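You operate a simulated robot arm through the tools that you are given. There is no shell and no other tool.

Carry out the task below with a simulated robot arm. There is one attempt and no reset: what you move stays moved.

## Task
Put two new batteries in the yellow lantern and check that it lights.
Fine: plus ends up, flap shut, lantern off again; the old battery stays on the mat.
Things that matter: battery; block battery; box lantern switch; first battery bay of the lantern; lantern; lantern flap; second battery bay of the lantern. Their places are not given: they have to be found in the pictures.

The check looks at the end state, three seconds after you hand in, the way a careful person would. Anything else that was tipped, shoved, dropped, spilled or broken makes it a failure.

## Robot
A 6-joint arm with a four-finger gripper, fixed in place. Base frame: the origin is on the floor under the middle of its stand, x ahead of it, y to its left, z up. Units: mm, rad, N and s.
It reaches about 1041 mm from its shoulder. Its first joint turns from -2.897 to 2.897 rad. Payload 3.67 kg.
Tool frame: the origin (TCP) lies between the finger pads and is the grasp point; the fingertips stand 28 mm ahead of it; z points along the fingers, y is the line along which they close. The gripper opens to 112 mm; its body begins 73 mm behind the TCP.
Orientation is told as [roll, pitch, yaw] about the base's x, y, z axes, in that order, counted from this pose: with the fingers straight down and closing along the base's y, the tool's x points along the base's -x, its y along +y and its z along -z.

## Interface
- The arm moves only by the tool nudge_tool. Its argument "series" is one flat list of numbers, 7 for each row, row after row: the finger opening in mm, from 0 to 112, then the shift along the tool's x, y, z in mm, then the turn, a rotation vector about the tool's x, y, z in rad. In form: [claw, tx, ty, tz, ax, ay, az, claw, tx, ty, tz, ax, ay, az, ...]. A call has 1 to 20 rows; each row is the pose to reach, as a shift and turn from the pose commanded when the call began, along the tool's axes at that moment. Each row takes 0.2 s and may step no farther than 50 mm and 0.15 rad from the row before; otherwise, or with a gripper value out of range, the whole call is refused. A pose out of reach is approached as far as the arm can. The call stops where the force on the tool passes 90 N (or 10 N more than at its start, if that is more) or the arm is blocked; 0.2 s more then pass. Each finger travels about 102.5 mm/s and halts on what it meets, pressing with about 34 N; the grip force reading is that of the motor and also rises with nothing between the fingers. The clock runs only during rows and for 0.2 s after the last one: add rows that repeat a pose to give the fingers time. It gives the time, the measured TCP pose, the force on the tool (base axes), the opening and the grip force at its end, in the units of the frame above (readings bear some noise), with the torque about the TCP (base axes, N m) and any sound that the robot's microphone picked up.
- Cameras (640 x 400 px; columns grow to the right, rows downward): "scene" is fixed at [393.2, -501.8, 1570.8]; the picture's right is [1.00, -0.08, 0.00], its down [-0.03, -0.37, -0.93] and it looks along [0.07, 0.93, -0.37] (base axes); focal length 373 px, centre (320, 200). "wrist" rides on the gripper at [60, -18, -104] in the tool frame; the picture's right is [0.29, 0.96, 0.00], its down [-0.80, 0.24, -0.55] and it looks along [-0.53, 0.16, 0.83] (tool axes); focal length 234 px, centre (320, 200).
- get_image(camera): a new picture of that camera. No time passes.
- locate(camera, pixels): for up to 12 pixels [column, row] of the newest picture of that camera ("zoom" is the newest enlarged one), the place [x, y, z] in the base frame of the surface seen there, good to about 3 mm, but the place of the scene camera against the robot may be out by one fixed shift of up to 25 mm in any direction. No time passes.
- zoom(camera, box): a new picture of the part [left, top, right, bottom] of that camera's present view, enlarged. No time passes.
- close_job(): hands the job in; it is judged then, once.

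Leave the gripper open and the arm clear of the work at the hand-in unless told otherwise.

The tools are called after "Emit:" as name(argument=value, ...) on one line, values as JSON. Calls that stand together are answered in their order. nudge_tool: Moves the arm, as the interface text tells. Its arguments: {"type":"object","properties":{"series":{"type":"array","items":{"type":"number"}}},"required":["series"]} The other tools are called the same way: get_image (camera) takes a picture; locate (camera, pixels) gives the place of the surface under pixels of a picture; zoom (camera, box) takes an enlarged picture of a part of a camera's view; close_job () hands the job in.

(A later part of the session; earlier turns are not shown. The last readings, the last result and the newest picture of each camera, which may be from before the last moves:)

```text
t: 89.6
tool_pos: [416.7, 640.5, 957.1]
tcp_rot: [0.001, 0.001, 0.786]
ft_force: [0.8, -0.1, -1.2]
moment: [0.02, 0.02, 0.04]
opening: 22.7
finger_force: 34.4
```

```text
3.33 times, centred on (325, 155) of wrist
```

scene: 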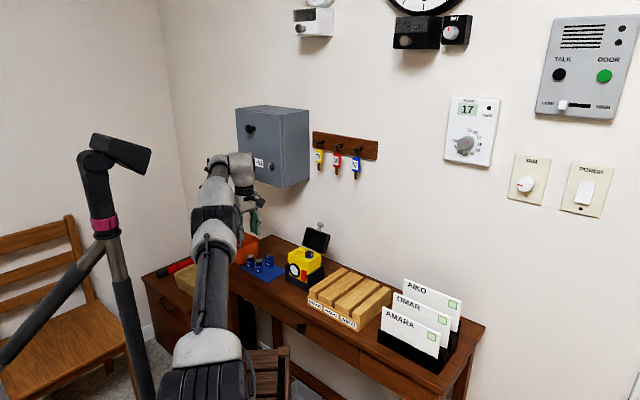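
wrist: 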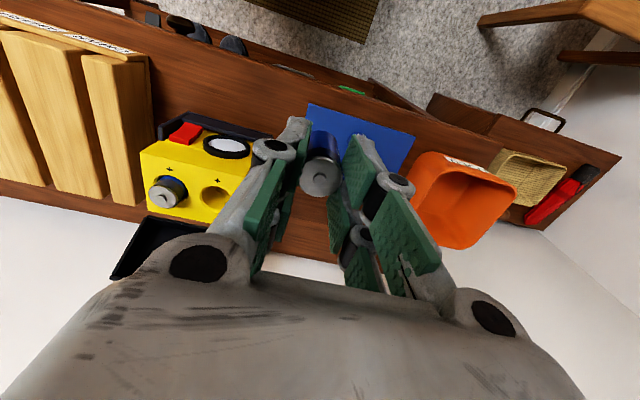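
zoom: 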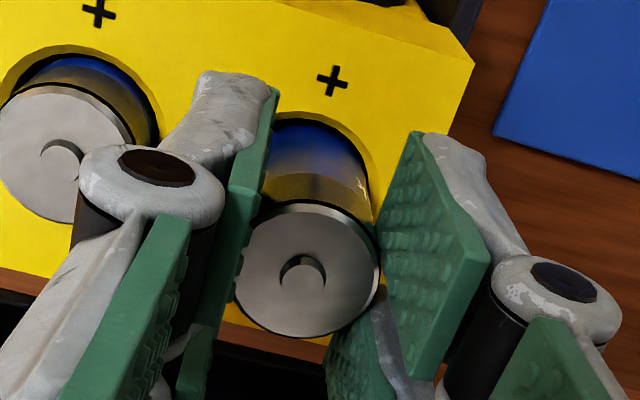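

I'll release here by opening gradually to 34 so it slides down the bore.

Emit:
nudge_tool(series=[24, 0, 0, 0, 0, 0, 0, 26, 0, 0, 0, 0, 0, 0, 28, 0, 0, 0, 0, 0, 0, 31, 0, 0, 0, 0, 0, 0, 34, 0, 0, 0, 0, 0, 0, 34, 0, 0, 0, 0, 0, 0])

Emit:
zoom(camera="scene", box=[283, 212, 333, 262])

Emit:
zoom(camera="wrist", box=[265, 95, 385, 215])

```text
t: 91.0
tool_pos: [416.0, 639.9, 957.4]
tcp_rot: [0.0, 0.002, 0.785]
ft_force: [-0.2, -0.9, -0.1]
moment: [0.01, -0.01, 0.01]
opening: 33.6
finger_force: 0.1
```

```text
8.00 times, centred on (308, 237) of scene
```

zoom: 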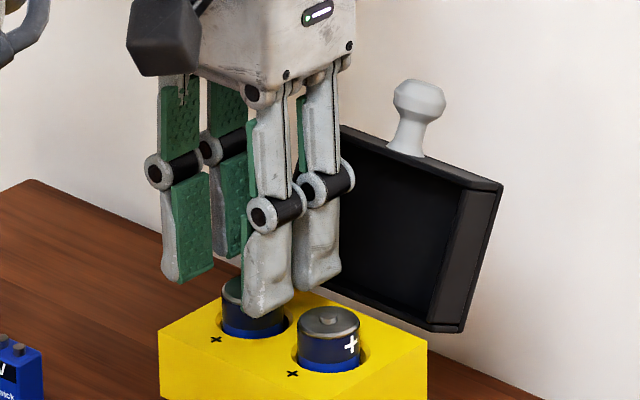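

```text
3.33 times, centred on (325, 155) of wrist
```

zoom: 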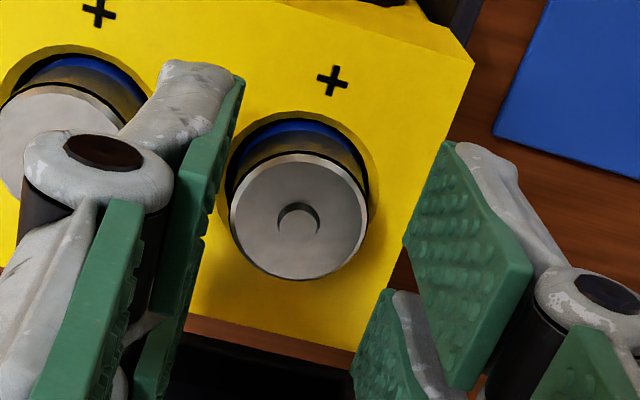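

The second battery has dropped into bay 2, level with the first. I'll withdraw straight up, then back off and check both tops.

Emit:
nudge_tool(series=[34, 0, 0, -15, 0, 0, 0, 34, 0, 0, -40, 0, 0, 0, 50, 10, 0, -65, 0, 0, 0, 70, 40, 0, -75, 0, 0, 0, 70, 40, 0, -75, 0, 0, 0])

Emit:
zoom(camera="scene", box=[273, 202, 343, 292])

Emit:
zoom(camera="wrist", box=[250, 80, 390, 210])

Emit:
locate(camera="zoom", pixels=[[210, 190], [235, 200], [320, 225], [350, 235], [300, 130]])

```text
t: 92.2
tool_pos: [387.5, 612.1, 1032.2]
tcp_rot: [0.004, 0.003, 0.786]
ft_force: [-0.3, 0.0, 0.8]
moment: [-0.02, 0.01, 0.01]
opening: 69.9
finger_force: 0.0
```

```text
4.44 times, centred on (308, 247) of scene
```

zoom: 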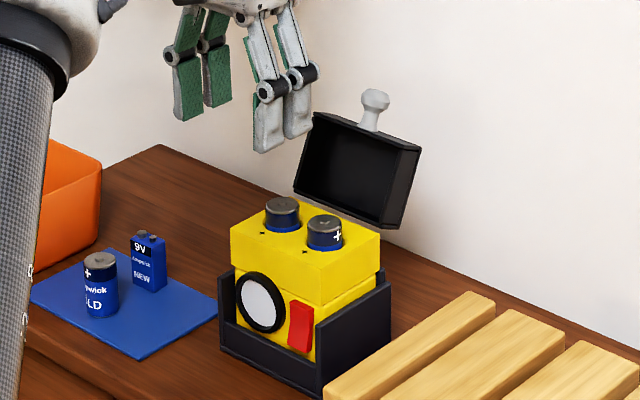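

```text
3.08 times, centred on (320, 145) of wrist
```

zoom: 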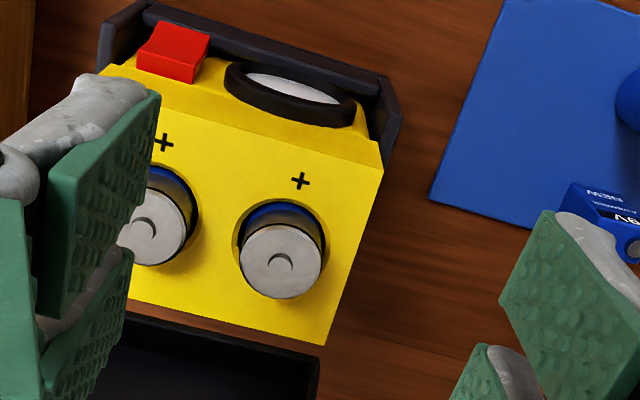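

```text
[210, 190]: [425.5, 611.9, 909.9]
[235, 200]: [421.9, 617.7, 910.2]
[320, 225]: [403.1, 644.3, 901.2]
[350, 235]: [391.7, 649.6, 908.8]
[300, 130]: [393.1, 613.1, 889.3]
```

Both cells are seated plus-up. I'll confirm their top heights in the wrist zoom.

Emit:
locate(camera="zoom", pixels=[[260, 255], [300, 260], [281, 265], [265, 280], [165, 210], [150, 245], [170, 240]])

```text
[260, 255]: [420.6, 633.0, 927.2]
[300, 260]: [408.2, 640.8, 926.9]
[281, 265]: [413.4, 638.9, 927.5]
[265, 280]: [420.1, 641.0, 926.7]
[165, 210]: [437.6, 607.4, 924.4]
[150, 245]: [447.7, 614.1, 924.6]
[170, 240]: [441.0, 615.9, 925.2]
```

Both tops are at z≈926, evenly seated. Next: closing the flap. The lid rests ~112° open with the knob pointing up and back. I'll look for the knob in the wrist view to measure it.

Emit:
get_image(camera="wrist")

Emit:
zoom(camera="scene", box=[293, 202, 343, 262])

Emit:
locate(camera="zoom", pixels=[[402, 110], [385, 115], [420, 115], [400, 95], [395, 150], [290, 190], [465, 240], [290, 280], [430, 345], [460, 260]])

```text
taken
```

wrist: 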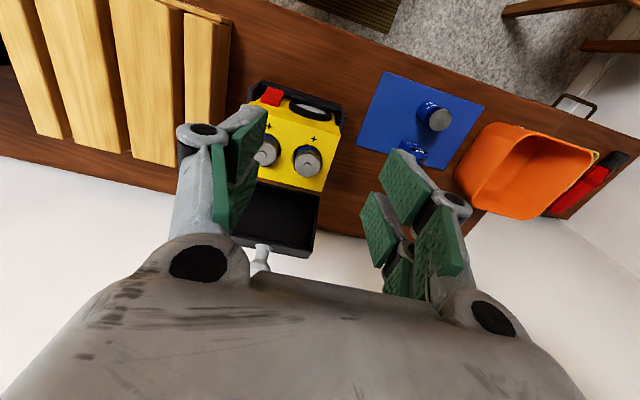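

```text
6.67 times, centred on (318, 232) of scene
```

zoom: 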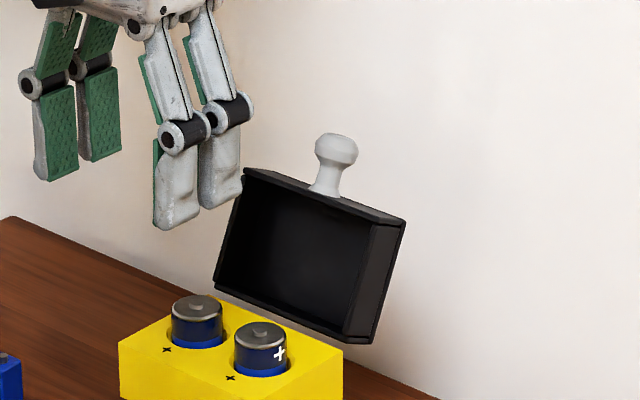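

```text
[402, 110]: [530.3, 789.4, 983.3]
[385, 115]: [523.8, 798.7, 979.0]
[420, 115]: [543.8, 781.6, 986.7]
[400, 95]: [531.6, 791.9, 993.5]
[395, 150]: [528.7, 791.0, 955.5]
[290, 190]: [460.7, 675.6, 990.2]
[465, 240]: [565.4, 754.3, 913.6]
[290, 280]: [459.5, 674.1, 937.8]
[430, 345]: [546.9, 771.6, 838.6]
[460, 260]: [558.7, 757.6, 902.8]
```

The knob is at (337,148) in this zoom. Locating it and the lid corners.

Emit:
locate(camera="zoom", pixels=[[337, 148], [322, 150], [352, 150], [337, 138], [335, 160], [328, 182], [248, 172], [404, 222], [375, 340], [220, 285], [320, 195], [372, 232]])

Emit:
locate(camera="wrist", pixels=[[262, 250], [262, 256], [261, 244], [256, 252], [268, 248], [254, 262], [310, 258], [232, 232], [318, 195]])

```text
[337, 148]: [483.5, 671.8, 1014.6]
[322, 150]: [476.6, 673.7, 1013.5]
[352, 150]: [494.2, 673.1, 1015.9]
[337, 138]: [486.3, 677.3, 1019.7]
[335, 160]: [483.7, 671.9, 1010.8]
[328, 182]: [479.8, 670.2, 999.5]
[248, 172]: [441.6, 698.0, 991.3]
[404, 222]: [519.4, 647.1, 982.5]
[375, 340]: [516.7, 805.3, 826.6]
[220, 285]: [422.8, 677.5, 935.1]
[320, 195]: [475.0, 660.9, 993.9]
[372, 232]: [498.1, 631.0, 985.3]
```

```text
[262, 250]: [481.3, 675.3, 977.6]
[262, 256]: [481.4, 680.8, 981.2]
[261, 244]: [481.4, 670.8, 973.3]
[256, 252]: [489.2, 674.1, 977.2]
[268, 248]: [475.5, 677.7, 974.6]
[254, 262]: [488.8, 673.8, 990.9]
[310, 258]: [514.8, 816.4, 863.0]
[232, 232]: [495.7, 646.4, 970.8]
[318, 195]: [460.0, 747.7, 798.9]
```

The knob ball is around (u≈136, d≈824, z≈992). I'll raise and move above-behind with the tool pitched −0.3 to view it directly at a pre-grasp standoff, fingers at 44.

Emit:
nudge_tool(series=[60, 0, -5, -25, 0, -0.05, 0, 50, -10, -10, -49, 0, -0.12, 0, 44, -35, -16, -49, 0, -0.2, 0, 44, -60, -22.3, -49, 0, -0.3, 0, 44, -60, -22.3, -49, 0, -0.3, 0])

Emit:
get_image(camera="wrist")

Emit:
get_image(camera="scene")

```text
t: 93.4
tool_pos: [446.6, 638.0, 1081.4]
tcp_rot: [0.002, -0.3, 0.784]
ft_force: [-0.4, -0.1, 0.9]
moment: [0.01, -0.01, 0.0]
opening: 44.1
finger_force: 0.1
```

```text
taken
```

wrist: 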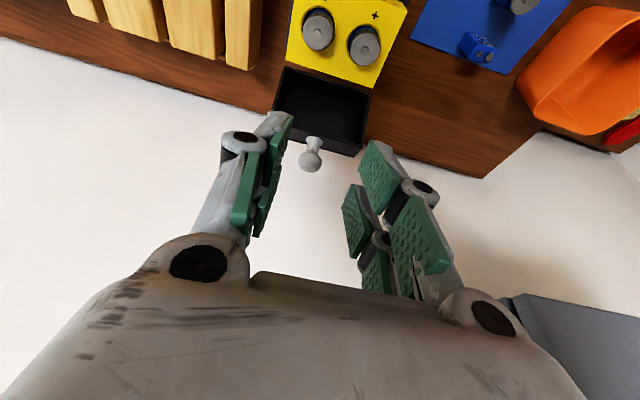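

```text
taken
```

scene: 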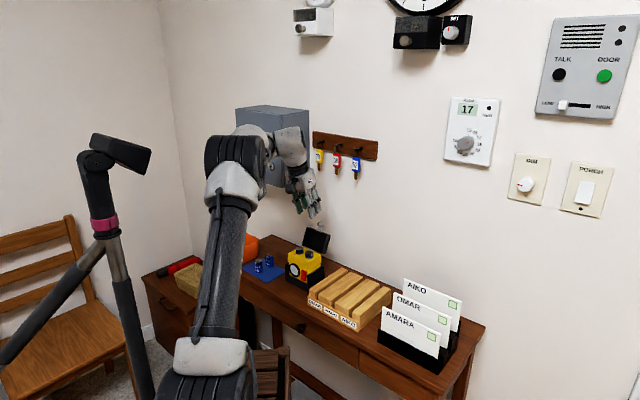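

The knob is clear at (311,155). Zoom and measure.

Emit:
zoom(camera="wrist", box=[265, 110, 365, 190])

Emit:
locate(camera="zoom", pixels=[[285, 250], [245, 250], [325, 255], [285, 215], [283, 280], [310, 195], [318, 170], [320, 145], [75, 110], [530, 205], [250, 160], [400, 185]])

```text
5.00 times, centred on (315, 150) of wrist
```

zoom: 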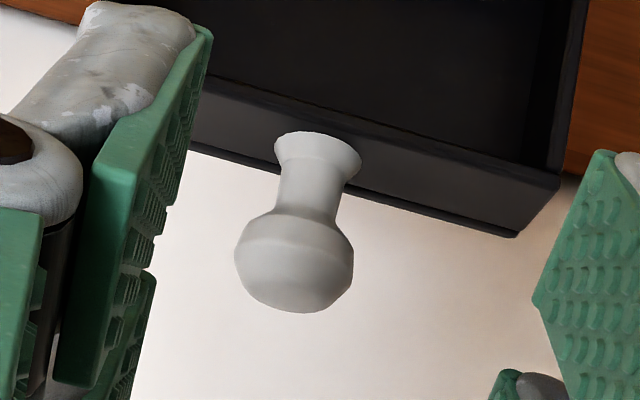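

```text
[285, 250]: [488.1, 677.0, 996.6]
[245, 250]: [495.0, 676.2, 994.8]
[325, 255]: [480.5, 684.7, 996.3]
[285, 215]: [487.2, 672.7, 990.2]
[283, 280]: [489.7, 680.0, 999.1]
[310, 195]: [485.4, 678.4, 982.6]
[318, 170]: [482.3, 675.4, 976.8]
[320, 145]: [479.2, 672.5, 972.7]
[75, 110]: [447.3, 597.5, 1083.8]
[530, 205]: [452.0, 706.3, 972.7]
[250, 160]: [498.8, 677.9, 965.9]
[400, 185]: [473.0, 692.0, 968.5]
```

Solving the geometry gives hinge ≈ (d 783, z 910.6) and ball centre ≈ (u 135.4, d 830, z 989.5). I'll move so the front finger pair will straddle the ball (tool offset −48 in x first), then advance partway.

Emit:
nudge_tool(series=[44, -24, 0, 0, 0, 0, 0, 44, -48, 0, 0, 0, 0, 0, 44, -48, 0, 25, 0, 0, 0, 44, -48, 0, 50, 0, 0, 0, 44, -48, 0, 50, 0, 0, 0])

Emit:
get_image(camera="wrist")

Emit:
zoom(camera="scene", box=[273, 132, 373, 252])

```text
t: 94.6
tool_pos: [487.8, 680.6, 1047.7]
tcp_rot: [-0.001, -0.299, 0.782]
ft_force: [-0.5, -0.1, 0.5]
moment: [-0.02, -0.01, -0.03]
opening: 43.8
finger_force: 0.1
```

```text
taken
```

wrist: 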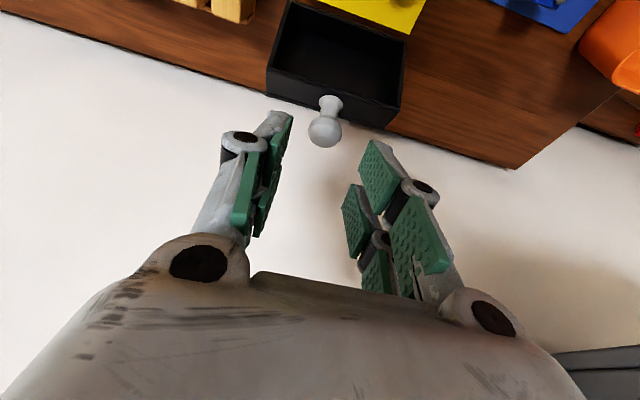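

```text
3.33 times, centred on (323, 192) of scene
```

zoom: 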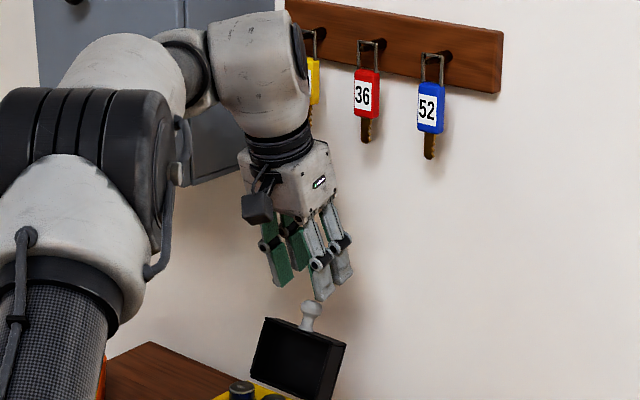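

The keys hang just behind the wrist in this view; I'll measure the actual clearance before advancing.

Emit:
locate(camera="zoom", pixels=[[302, 70], [300, 40], [305, 95], [315, 80], [314, 65], [312, 120], [366, 95], [302, 25], [310, 300], [325, 170]])

Emit:
zoom(camera="wrist", box=[265, 85, 385, 175])

```text
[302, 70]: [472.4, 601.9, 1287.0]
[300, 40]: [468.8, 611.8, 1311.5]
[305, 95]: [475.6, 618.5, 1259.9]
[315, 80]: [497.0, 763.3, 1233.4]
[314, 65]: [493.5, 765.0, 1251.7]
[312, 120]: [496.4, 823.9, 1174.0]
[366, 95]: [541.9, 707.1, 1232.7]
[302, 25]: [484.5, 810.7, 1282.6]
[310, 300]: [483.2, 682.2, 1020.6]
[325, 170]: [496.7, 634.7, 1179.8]
```

```text
4.44 times, centred on (325, 130) of wrist
```

zoom: 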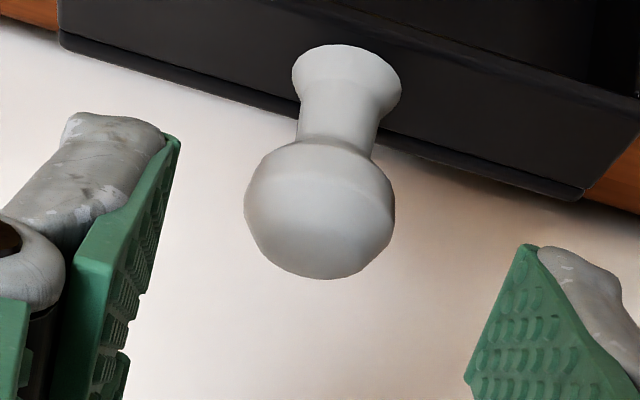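

Clearance to the keys will be >50 mm. The ball is at tool offset (14.7, −0.8, ~54). I'll advance 36 mm so it sits between the front pads, shifting −0.8 in y.

Emit:
nudge_tool(series=[44, 0, -0.8, 12, 0, 0, 0, 44, 0, -0.8, 24, 0, 0, 0, 44, 0, -0.8, 36, 0, 0, 0, 44, 0, -0.8, 36, 0, 0, 0])

Emit:
zoom(camera="wrist", box=[225, 75, 425, 225])

Emit:
zoom(camera="scene", box=[283, 182, 343, 252])

```text
t: 95.6
tool_pos: [497.8, 687.4, 1012.8]
tcp_rot: [0.001, -0.297, 0.784]
ft_force: [-0.3, -0.3, 0.1]
moment: [-0.01, -0.03, -0.02]
opening: 43.9
finger_force: 0.1
```

```text
2.67 times, centred on (325, 150) of wrist
```

zoom: 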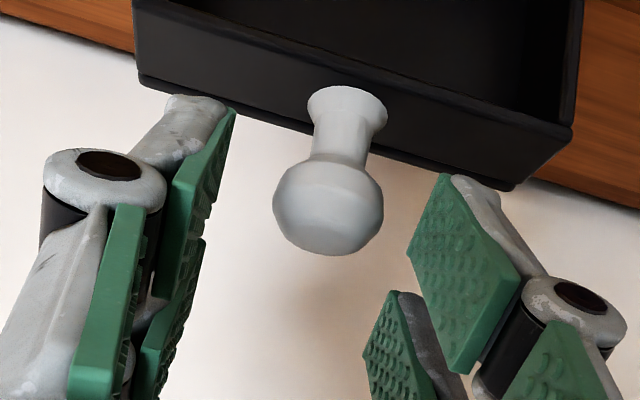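

```text
5.71 times, centred on (313, 217) of scene
```

zoom: 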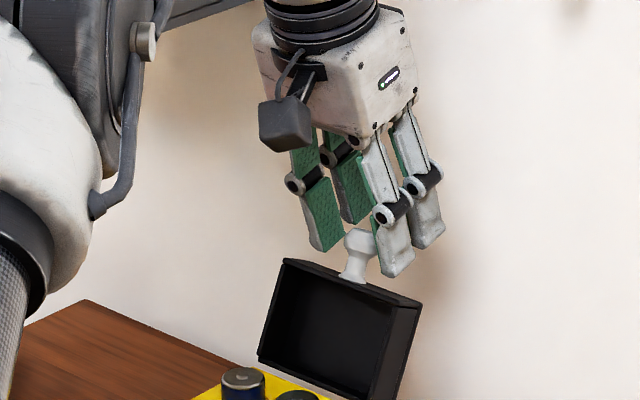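

The ball is centred between the front pads (offset 15.8, −0.1, 16.5). I'll close and grip the knob.

Emit:
nudge_tool(series=[36, 0, 0, 0, 0, 0, 0, 30, 0, 0, 0, 0, 0, 0, 26, 0, 0, 0, 0, 0, 0, 22, 0, 0, 0, 0, 0, 0, 20, 0, 0, 0, 0, 0, 0, 20, 0, 0, 0, 0, 0, 0])

```text
t: 97.0
tool_pos: [498.5, 687.4, 1013.5]
tcp_rot: [0.001, -0.299, 0.782]
ft_force: [0.2, 0.6, 0.2]
moment: [0.09, -0.04, -0.01]
opening: 22.4
finger_force: 33.9
```

Gripped with no side force. I'll pull the lid back over, rotating the tool about the hinge with it, first ~14°.

Emit:
nudge_tool(series=[20, 6.76, 0, -6.35, 0, -0.08, 0, 20, 14.02, 0, -12.14, 0, -0.16, 0, 20, 21.71, 0, -17.33, 0, -0.24, 0, 20, 21.71, 0, -17.33, 0, -0.24, 0])

Emit:
zoom(camera="scene", box=[263, 182, 343, 282])

```text
t: 98.0
tool_pos: [477.8, 668.6, 1023.1]
tcp_rot: [0.0, -0.538, 0.785]
ft_force: [-1.4, -1.8, 5.9]
moment: [-0.31, 0.26, 0.03]
opening: 22.3
finger_force: 33.9
```

```text
4.00 times, centred on (303, 232) of scene
```

zoom: 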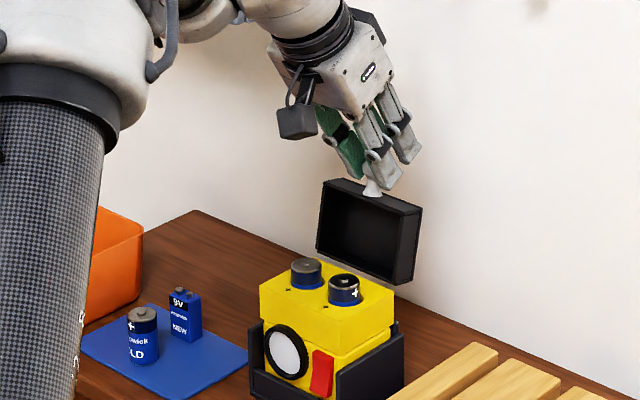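

Moving well (lid ~98°), with ~6 N pressing down on the hinge, which is harmless. I'll continue another ~23°, raising the arc by ~0.8 mm.

Emit:
nudge_tool(series=[20, 6.4, 0, -7, 0, -0.08, 0, 20, 13.6, 0, -12.8, 0, -0.16, 0, 20, 21.3, 0, -18, 0, -0.24, 0, 20, 29.4, 0, -22.5, 0, -0.32, 0, 20, 37.9, 0, -26.4, 0, -0.4, 0, 20, 37.9, 0, -26.4, 0, -0.4, 0])

Emit:
zoom(camera="scene", box=[263, 182, 343, 282])

```text
t: 99.4
tool_pos: [446.1, 636.5, 1024.7]
tcp_rot: [0.002, -0.939, 0.784]
ft_force: [0.2, -3.8, 1.3]
moment: [-0.21, 0.08, 0.11]
opening: 22.1
finger_force: 33.8
```

```text
4.00 times, centred on (303, 232) of scene
```

zoom: 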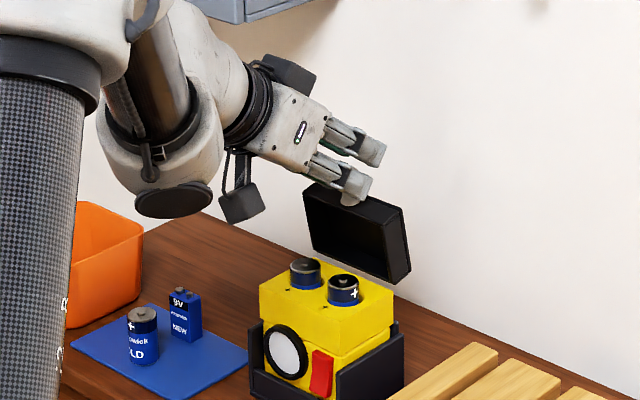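

The lid is past centre at ~75°, forces small. I'll continue tracking to ~57° (pitch −1.26).

Emit:
nudge_tool(series=[20, 6.78, 0, -6.34, 0, -0.08, 0, 20, 14.04, 0, -12.13, 0, -0.16, 0, 20, 21.73, 0, -17.31, 0, -0.24, 0, 20, 29.83, 0, -21.87, 0, -0.32, 0, 20, 29.83, 0, -21.87, 0, -0.32, 0])

Emit:
zoom(camera="scene", box=[263, 192, 343, 292])

Emit:
get_image(camera="wrist")

```text
t: 100.6
tool_pos: [421.6, 612.0, 1015.8]
tcp_rot: [0.003, -1.259, 0.782]
ft_force: [2.0, 0.3, 2.4]
moment: [0.23, -0.29, -0.04]
opening: 22.4
finger_force: 34.2
```

```text
4.00 times, centred on (303, 242) of scene
```

zoom: 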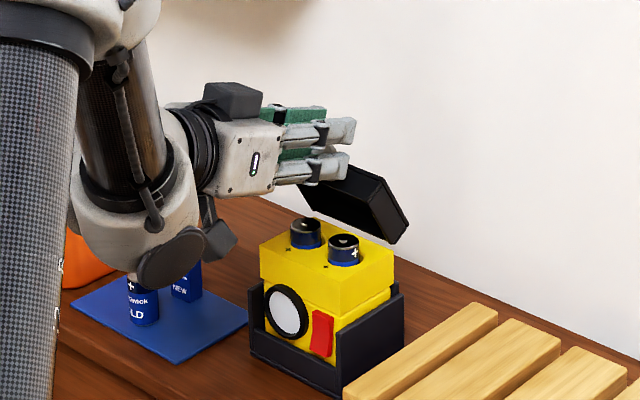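

```text
taken
```

wrist: 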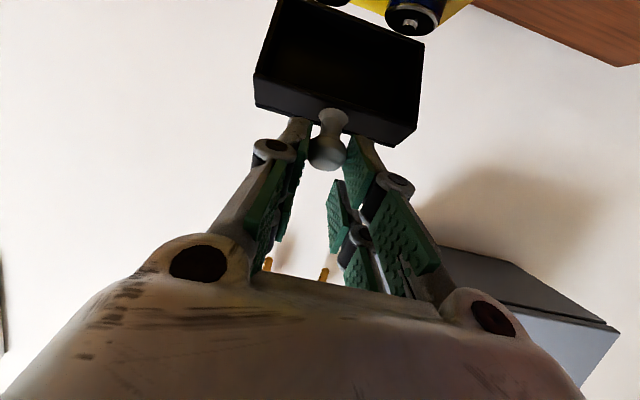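

The lid is at ~57°. From here I'll lower it with a lighter grip so the ball can pivot in the pads. First I'll ease the command to 21.8 and read the force.

Emit:
nudge_tool(series=[21.7, 0, 0, 0, 0, 0, 0, 21.7, 0, 0, 0, 0, 0, 0])

```text
t: 101.2
tool_pos: [421.8, 612.5, 1014.9]
tcp_rot: [0.002, -1.257, 0.784]
ft_force: [0.3, -1.1, 0.6]
moment: [-0.09, 0.05, -0.04]
opening: 23.0
finger_force: 17.7
```

17.7 N now, reasonable. I'll lower along the arc with constant tool pitch to ~40°, checking force.

Emit:
nudge_tool(series=[21.7, 3.4, 0, -3.4, 0, 0, 0, 21.7, 6.84, 0, -6.82, 0, 0, 0, 21.7, 10.5, 0, -9.9, 0, 0, 0, 21.7, 14.28, 0, -12.92, 0, 0, 0, 21.7, 18.3, 0, -15.5, 0, 0, 0, 21.7, 22.37, 0, -18.08, 0, 0, 0, 21.7, 22.37, 0, -18.08, 0, 0, 0])

Emit:
zoom(camera="scene", box=[263, 192, 343, 292])

```text
t: 102.8
tool_pos: [403.8, 595.0, 998.0]
tcp_rot: [0.001, -1.259, 0.785]
ft_force: [-0.7, -0.3, -1.1]
moment: [-0.08, 0.08, 0.01]
opening: 22.7
finger_force: 17.4
```

```text
4.00 times, centred on (303, 242) of scene
```

zoom: 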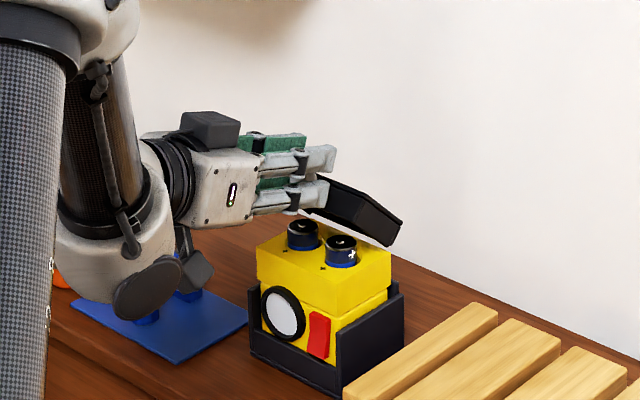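

Works nicely (≈1 N, lid ~40°). I'll continue lowering to ~12°.

Emit:
nudge_tool(series=[21.7, 4.2, 0, -2.2, 0, 0, 0, 21.7, 8.56, 0, -4.37, 0, 0, 0, 21.7, 13, 0, -6.2, 0, 0, 0, 21.7, 17.48, 0, -7.88, 0, 0, 0, 21.7, 22.1, 0, -9.1, 0, 0, 0, 21.7, 26.79, 0, -10.33, 0, 0, 0, 21.7, 31.5, 0, -11.1, 0, 0, 0, 21.7, 36.32, 0, -11.86, 0, 0, 0, 21.7, 36.32, 0, -11.86, 0, 0, 0])

Emit:
zoom(camera="scene", box=[263, 202, 343, 292])

```text
t: 104.8
tool_pos: [389.0, 578.9, 968.5]
tcp_rot: [0.002, -1.259, 0.785]
ft_force: [-0.9, 0.0, -0.1]
moment: [-0.07, 0.03, -0.01]
opening: 22.7
finger_force: 8.0
```

```text
4.44 times, centred on (303, 247) of scene
```

zoom: 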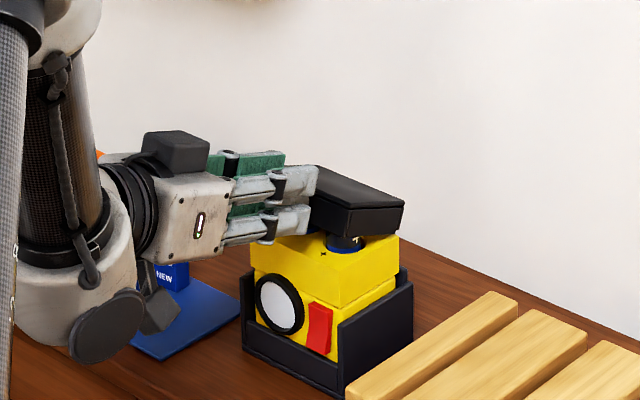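

Lid ~15°. I'll lower the last part until it closes, watching for contact.

Emit:
nudge_tool(series=[21.7, 4.8, 0, -0.3, 0, 0, 0, 21.7, 9.52, 0, -0.5, 0, 0, 0, 21.7, 14.3, 0, -0.3, 0, 0, 0, 21.7, 19.1, 0, 0, 0, 0, 0, 21.7, 23, 0, 0.5, 0, 0, 0, 21.7, 23, 0, 0.5, 0, 0, 0])

Emit:
zoom(camera="scene", box=[263, 202, 343, 292])

```text
t: 106.2
tool_pos: [382.9, 574.1, 944.8]
tcp_rot: [0.002, -1.259, 0.783]
ft_force: [-0.5, -1.2, -0.5]
moment: [-0.11, 0.06, 0.02]
opening: 22.9
finger_force: 8.9
```

```text
4.44 times, centred on (303, 247) of scene
```

zoom: 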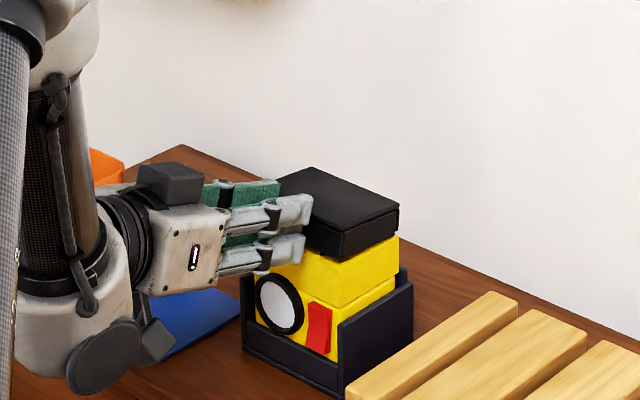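

The flap is virtually shut. I'll lower 2 mm more, then open the fingers.

Emit:
nudge_tool(series=[21.7, 2, 0, 0.2, 0, 0, 0, 21.7, 2, 0, 0.2, 0, 0, 0, 24, 2, 0, 0.2, 0, 0, 0, 30, 2, 0, 0.2, 0, 0, 0, 40, 2, 0, 0.2, 0, 0, 0, 40, 2, 0, 0.2, 0, 0, 0])

Emit:
zoom(camera="scene", box=[278, 232, 334, 292])

Emit:
get_image(camera="wrist")

```text
t: 107.6
tool_pos: [382.6, 573.9, 944.5]
tcp_rot: [0.003, -1.259, 0.782]
ft_force: [0.2, 0.2, -0.4]
moment: [0.0, 0.01, 0.0]
opening: 40.0
finger_force: 0.0
```

```text
6.67 times, centred on (306, 262) of scene
```

zoom: 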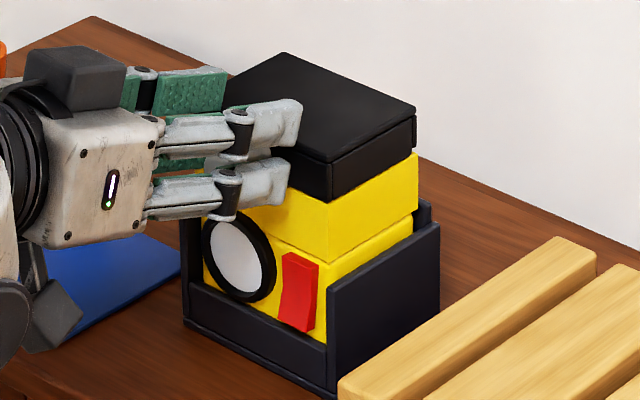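

```text
taken
```

wrist: 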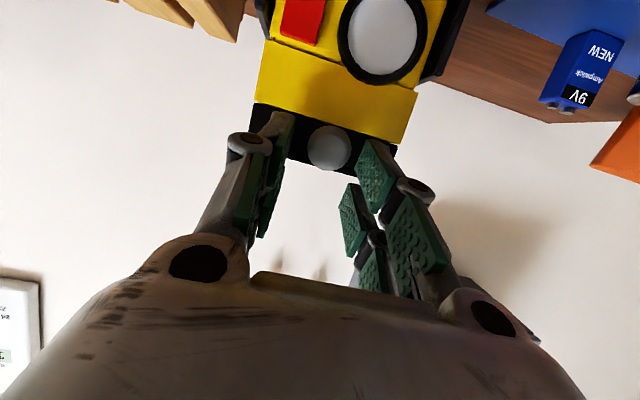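

The flap is shut, matching the original picture. I'll back the fingers straight off the knob.

Emit:
nudge_tool(series=[44, 0, 0, -15, 0, 0, 0, 44, 0, 0, -35, 0, 0, 0, 44, -10, 0, -55, 0, 0, 0, 44, -20, 0, -60, 0, 0, 0, 44, -20, 0, -60, 0, 0, 0])

Emit:
get_image(camera="wrist")

Emit:
zoom(camera="scene", box=[278, 232, 334, 292])

```text
t: 108.8
tool_pos: [347.6, 538.1, 981.9]
tcp_rot: [0.001, -1.259, 0.783]
ft_force: [-0.3, -0.5, -0.8]
moment: [0.0, 0.01, 0.0]
opening: 44.2
finger_force: 0.1
```

```text
taken
```

wrist: 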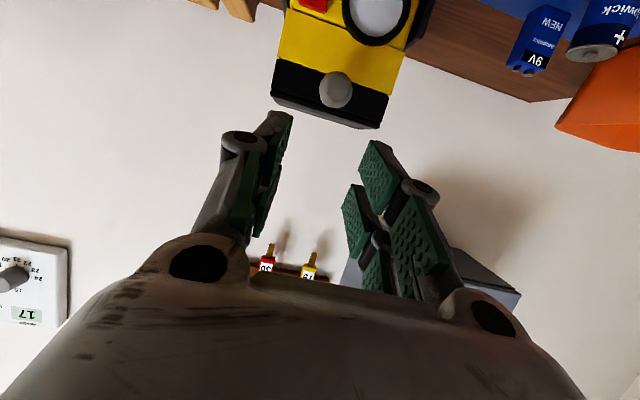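

```text
6.67 times, centred on (306, 262) of scene
```

zoom: 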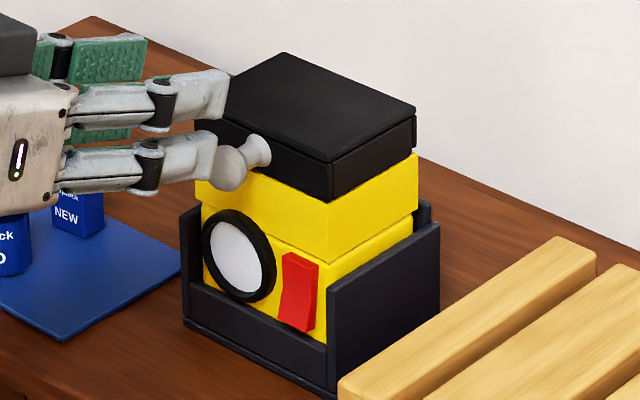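

Now I'll tilt to pitch −0.8 and lower in front of the lantern to get a level view of the switch and lens.

Emit:
nudge_tool(series=[44, 20, -6, 7, 0, 0.115, 0, 44, 40, -12, 15, 0, 0.23, 0, 44, 58, -18, 22, 0, 0.345, 0, 44, 76.8, -22.7, 29, 0, 0.459, 0, 44, 76.8, -22.7, 29, 0, 0.459, 0])

Emit:
get_image(camera="wrist")

```text
t: 110.0
tool_pos: [365.9, 525.6, 900.1]
tcp_rot: [0.001, -0.799, 0.783]
ft_force: [-1.3, -0.2, -0.4]
moment: [-0.03, -0.04, -0.02]
opening: 44.0
finger_force: 0.1
```

```text
taken
```

wrist: 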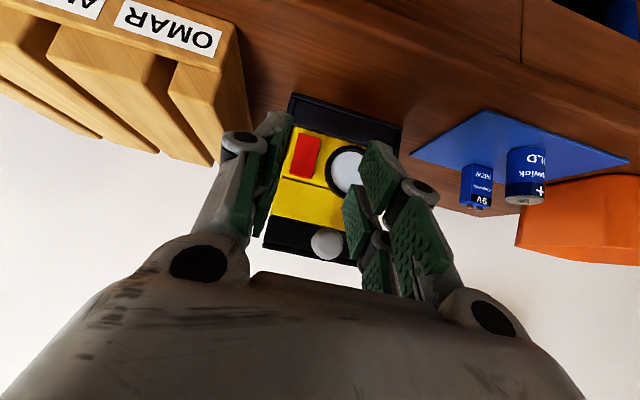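

Emit:
zoom(camera="wrist", box=[255, 95, 395, 265])

Emit:
zoom(camera="wrist", box=[275, 125, 335, 185])

Emit:
locate(camera="zoom", pixels=[[320, 130], [320, 160], [320, 190], [320, 215], [320, 250], [290, 180], [350, 180], [300, 150], [340, 250], [270, 250]])

```text
2.35 times, centred on (325, 180) of wrist
```

zoom: 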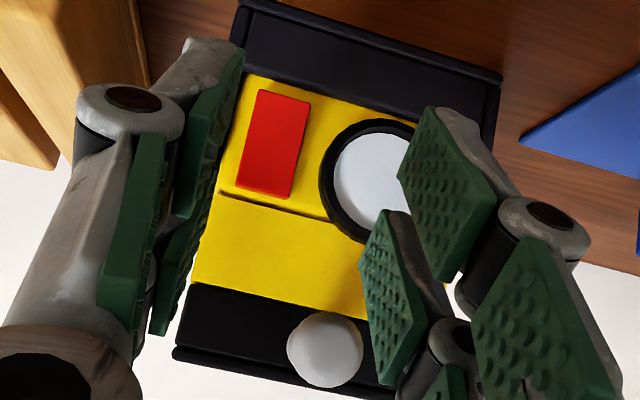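

```text
6.67 times, centred on (305, 155) of wrist
```

zoom: 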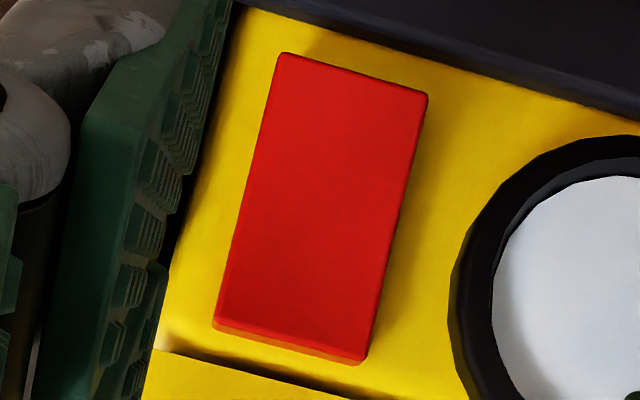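

```text
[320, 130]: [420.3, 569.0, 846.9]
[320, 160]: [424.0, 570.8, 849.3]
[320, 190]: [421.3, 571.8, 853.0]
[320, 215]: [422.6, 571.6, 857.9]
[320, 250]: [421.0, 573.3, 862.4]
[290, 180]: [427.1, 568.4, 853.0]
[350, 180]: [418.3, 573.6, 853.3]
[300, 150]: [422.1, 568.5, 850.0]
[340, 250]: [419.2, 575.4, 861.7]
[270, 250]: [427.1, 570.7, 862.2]
```

The switch is a flat red rocker face (z≈842–875, u≈105). I'll sample it more to see which end sticks out.

Emit:
zoom(camera="wrist", box=[275, 125, 335, 185])

Emit:
locate(camera="zoom", pixels=[[300, 70], [340, 80], [400, 100], [300, 90], [360, 110], [390, 120], [240, 300], [290, 310], [340, 325], [240, 320], [280, 325], [330, 340]])

Emit:
locate(camera="zoom", pixels=[[270, 180], [320, 190], [370, 200], [270, 200], [320, 210], [370, 220], [215, 200], [440, 200], [210, 120], [430, 130], [200, 300], [410, 320]])

```text
6.67 times, centred on (305, 155) of wrist
```

zoom: 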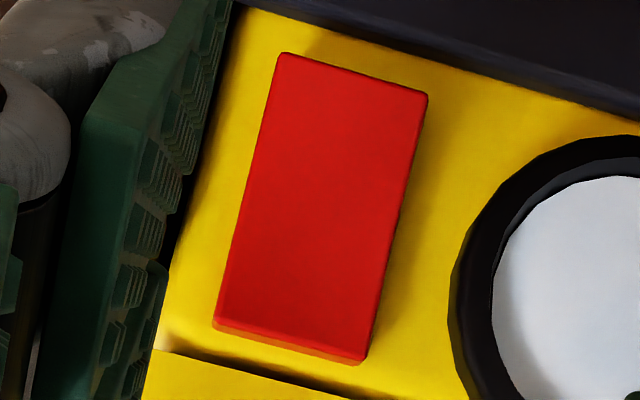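

```text
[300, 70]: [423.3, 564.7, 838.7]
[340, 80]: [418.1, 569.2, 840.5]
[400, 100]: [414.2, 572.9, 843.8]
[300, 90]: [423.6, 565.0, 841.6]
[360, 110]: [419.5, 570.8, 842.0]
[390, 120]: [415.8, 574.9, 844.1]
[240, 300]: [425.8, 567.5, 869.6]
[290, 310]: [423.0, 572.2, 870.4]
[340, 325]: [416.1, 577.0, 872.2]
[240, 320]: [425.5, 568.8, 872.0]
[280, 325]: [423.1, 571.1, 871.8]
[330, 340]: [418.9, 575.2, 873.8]
```

```text
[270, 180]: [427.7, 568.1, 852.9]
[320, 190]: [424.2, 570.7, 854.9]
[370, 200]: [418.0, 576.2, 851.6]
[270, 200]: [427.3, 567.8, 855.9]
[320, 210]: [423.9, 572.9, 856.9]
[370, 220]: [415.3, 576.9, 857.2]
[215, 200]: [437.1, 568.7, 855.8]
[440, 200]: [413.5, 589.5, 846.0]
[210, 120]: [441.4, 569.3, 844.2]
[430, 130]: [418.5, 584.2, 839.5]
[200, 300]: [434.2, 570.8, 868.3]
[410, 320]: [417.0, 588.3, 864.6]
```

The lower end of the rocker stands out (d≈699 at z 841) versus the upper (≈703), so it's pressed at the top now (off). To switch it on I'll press the lower end. I'll close the fingers and pitch to −0.65, with the leading fingertip corner ~9 mm short of the switch's lower end.

Emit:
nudge_tool(series=[20, 0, 0, 0, 0, 0.05, 0, 5, 0, -2, 0, 0, 0.1, 0, 0, 0, -4.9, 0, 0, 0.15, 0, 0, 6, -4.9, 17, 0, 0.15, 0, 0, 12, -4.9, 33, 0, 0.15, 0, 0, 18.4, -4.9, 49.7, 0, 0.15, 0, 0, 18.4, -4.9, 49.7, 0, 0.15, 0])

Emit:
get_image(camera="wrist")

Emit:
zoom(camera="scene", box=[268, 227, 338, 297])

```text
t: 111.6
tool_pos: [386.5, 537.1, 853.3]
tcp_rot: [0.004, -0.651, 0.784]
ft_force: [0.1, -0.5, -0.3]
moment: [0.03, -0.01, 0.01]
opening: 0.0
finger_force: 33.2
```

```text
taken
```

wrist: 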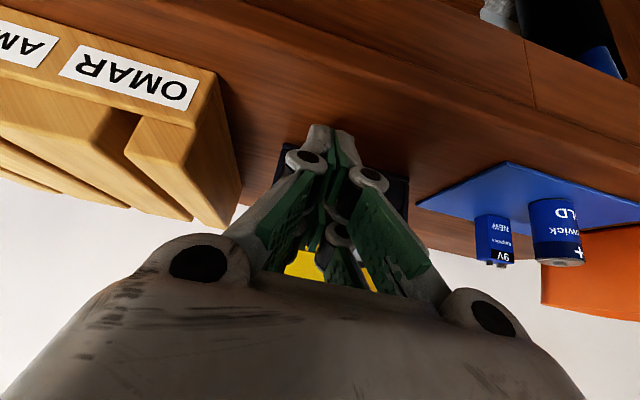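

```text
5.71 times, centred on (303, 262) of scene
```

zoom: 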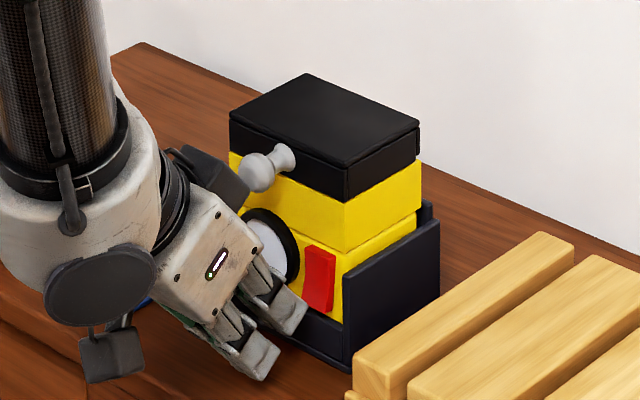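

The leading fingertip is just in front of the rocker's lower end. I'll push forward (+d) in small steps, ~11 mm, and read the force.

Emit:
nudge_tool(series=[0, -3.2, 0, 2.4, 0, 0, 0, 0, -5.6, 0, 4.2, 0, 0, 0, 0, -7.2, 0, 5.5, 0, 0, 0, 0, -8.7, 0, 6.7, 0, 0, 0, 0, -8.7, 0, 6.7, 0, 0, 0])

Emit:
zoom(camera="scene", box=[278, 232, 334, 292])

```text
t: 112.8
tool_pos: [394.2, 545.1, 851.8]
tcp_rot: [0.002, -0.65, 0.784]
ft_force: [0.2, -0.9, 0.1]
moment: [0.02, 0.03, 0.03]
opening: 0.0
finger_force: 34.0
```

```text
6.67 times, centred on (306, 262) of scene
```

zoom: 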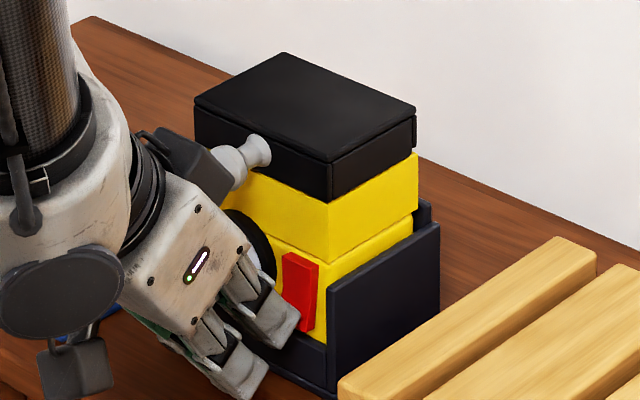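

No contact yet. I'll verify the clearance between the black box on the gripper and the knob, and the fingertip position, by locating.

Emit:
locate(camera="zoom", pixels=[[215, 175], [228, 180], [200, 150], [235, 165], [250, 155], [285, 310], [295, 318], [270, 345], [305, 290], [300, 322]])

```text
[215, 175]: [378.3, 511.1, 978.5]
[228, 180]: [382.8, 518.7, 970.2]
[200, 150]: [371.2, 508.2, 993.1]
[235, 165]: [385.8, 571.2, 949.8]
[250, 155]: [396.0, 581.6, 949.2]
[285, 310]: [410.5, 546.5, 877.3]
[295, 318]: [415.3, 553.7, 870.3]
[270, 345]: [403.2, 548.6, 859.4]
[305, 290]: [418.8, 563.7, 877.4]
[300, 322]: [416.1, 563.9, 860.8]
```

The box is 38 mm clear of the knob. The fingertip is ~8 mm short and at z≈850; I'll lower 3 mm and push on, ~8 mm, in 1.5 mm steps.

Emit:
nudge_tool(series=[0, 1.8, 0, 2.4, 0, 0, 0, 0, -1.4, 0, 4.8, 0, 0, 0, 0, -3, 0, 6, 0, 0, 0, 0, -4.2, 0, 6.9, 0, 0, 0, 0, -4.2, 0, 6.9, 0, 0, 0])

Emit:
zoom(camera="scene", box=[278, 232, 334, 292])

```text
t: 114.0
tool_pos: [397.5, 550.5, 849.8]
tcp_rot: [-0.001, -0.65, 0.785]
ft_force: [-7.0, -6.4, 0.6]
moment: [-0.05, -0.01, 0.01]
opening: 5.8
finger_force: 35.0
```

```text
6.67 times, centred on (306, 262) of scene
```

zoom: 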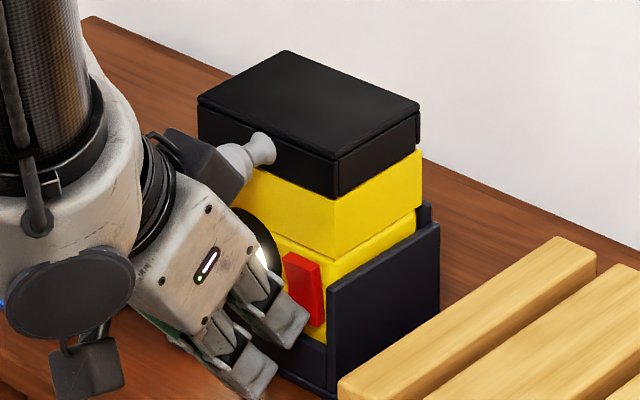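

Contact at ~9.5 N, and the visible bit of lens looks bright. I'll back off the finger and look at the lens and rocker.

Emit:
nudge_tool(series=[0, 5, 0, -4, 0, 0, 0, 0, 20, 0, -20, 0, 0, 0, 0, 40, 0, -45, 0, 0, 0, 20, 45, 0, -80, 0, 0, 0, 20, 45, 0, -80, 0, 0, 0])

Emit:
zoom(camera="scene", box=[278, 232, 334, 292])

Emit:
get_image(camera="wrist")

```text
t: 115.2
tool_pos: [338.4, 491.4, 884.5]
tcp_rot: [0.002, -0.65, 0.784]
ft_force: [-0.1, -0.1, 1.1]
moment: [0.01, 0.01, -0.01]
opening: 20.1
finger_force: 0.1
```

```text
6.67 times, centred on (306, 262) of scene
```

zoom: 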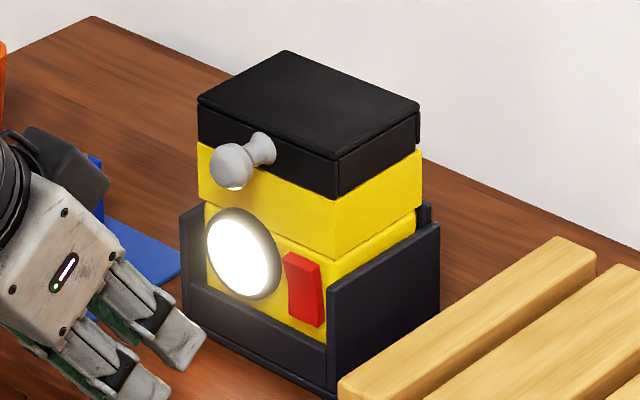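

```text
taken
```

wrist: 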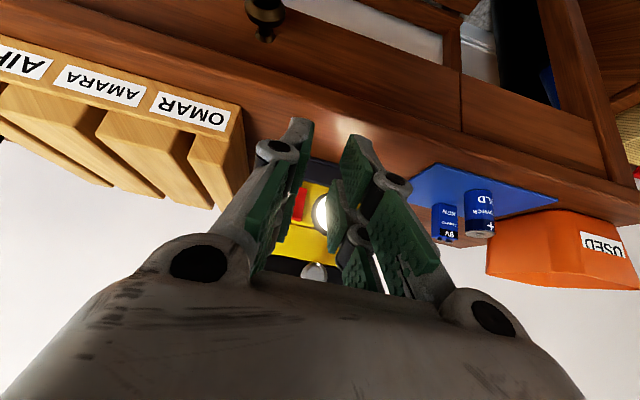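

The lantern lights. Now to switch it off: the rocker's upper end should be out, so I'll press there (z≈868). I'll pitch to −0.9 for knob clearance, close the fingers and move to d≈655, u≈103.

Emit:
nudge_tool(series=[5, 0, -2.5, 0, 0, -0.125, 0, 0, 0, -5.2, 0, 0, -0.25, 0, 0, -14.5, -5.2, 18.4, 0, -0.25, 0, 0, -29, -5.2, 36.8, 0, -0.25, 0, 0, -43.7, -5.2, 55.2, 0, -0.25, 0, 0, -43.7, -5.2, 55.2, 0, -0.25, 0])

Emit:
zoom(camera="scene", box=[278, 232, 334, 292])

Emit:
locate(camera="zoom", pixels=[[300, 262], [303, 290], [305, 318], [290, 258], [315, 268], [240, 150]])

```text
t: 116.6
tool_pos: [391.0, 536.0, 867.1]
tcp_rot: [0.002, -0.902, 0.783]
ft_force: [-0.1, -0.4, 0.0]
moment: [-0.01, -0.01, -0.01]
opening: 0.1
finger_force: 33.8
```

```text
6.67 times, centred on (306, 262) of scene
```

zoom: 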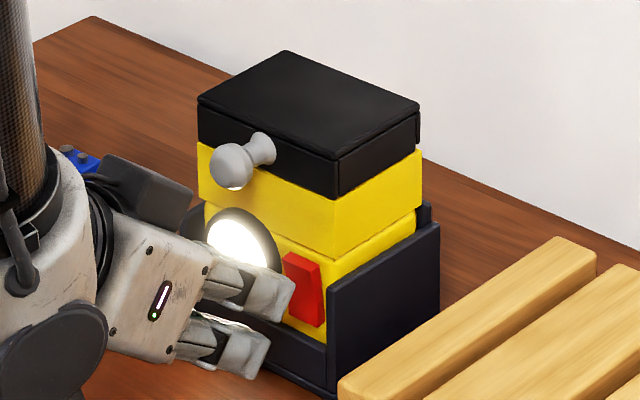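

```text
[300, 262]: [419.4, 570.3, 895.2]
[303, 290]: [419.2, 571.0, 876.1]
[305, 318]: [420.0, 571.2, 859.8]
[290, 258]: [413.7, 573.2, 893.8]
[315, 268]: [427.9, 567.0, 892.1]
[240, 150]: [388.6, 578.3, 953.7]
```

Positioned. I'll push forward (+d) toward the upper end of the rocker, 12 mm in small steps.

Emit:
nudge_tool(series=[0, -3.1, 0, 3.9, 0, 0, 0, 0, -5.3, 0, 6.7, 0, 0, 0, 0, -6.5, 0, 8.2, 0, 0, 0, 0, -7.4, 0, 9.4, 0, 0, 0, 0, -7.4, 0, 9.4, 0, 0, 0])

Emit:
zoom(camera="scene", box=[278, 232, 334, 292])

```text
t: 117.8
tool_pos: [399.0, 544.4, 868.1]
tcp_rot: [0.002, -0.898, 0.783]
ft_force: [-1.6, -0.4, -0.2]
moment: [0.04, 0.01, 0.01]
opening: 0.0
finger_force: 33.9
```

```text
6.67 times, centred on (306, 262) of scene
```

zoom: 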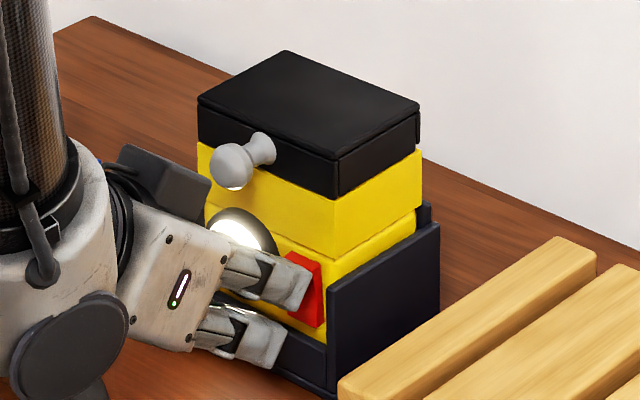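

Light contact begins (1.4 N). I'll press a further 3–4 mm.

Emit:
nudge_tool(series=[0, -0.9, 0, 1.2, 0, 0, 0, 0, -1.6, 0, 2, 0, 0, 0, 0, -2.2, 0, 2.8, 0, 0, 0, 0, -2.2, 0, 2.8, 0, 0, 0])

Emit:
zoom(camera="scene", box=[278, 232, 334, 292])

```text
t: 118.8
tool_pos: [401.3, 548.2, 867.9]
tcp_rot: [0.002, -0.898, 0.786]
ft_force: [-2.1, -2.0, 0.9]
moment: [0.02, -0.03, 0.0]
opening: 0.0
finger_force: 34.2
```

```text
6.67 times, centred on (306, 262) of scene
```

zoom: 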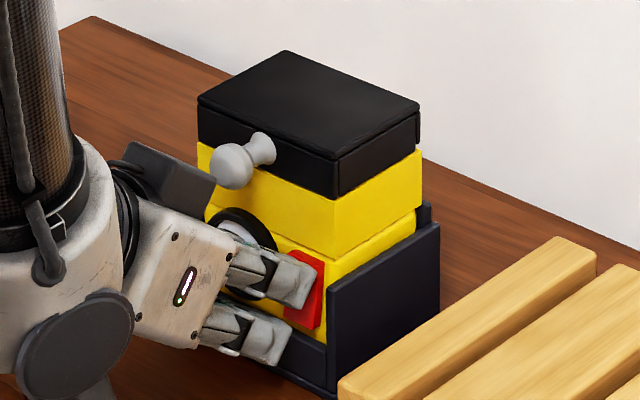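

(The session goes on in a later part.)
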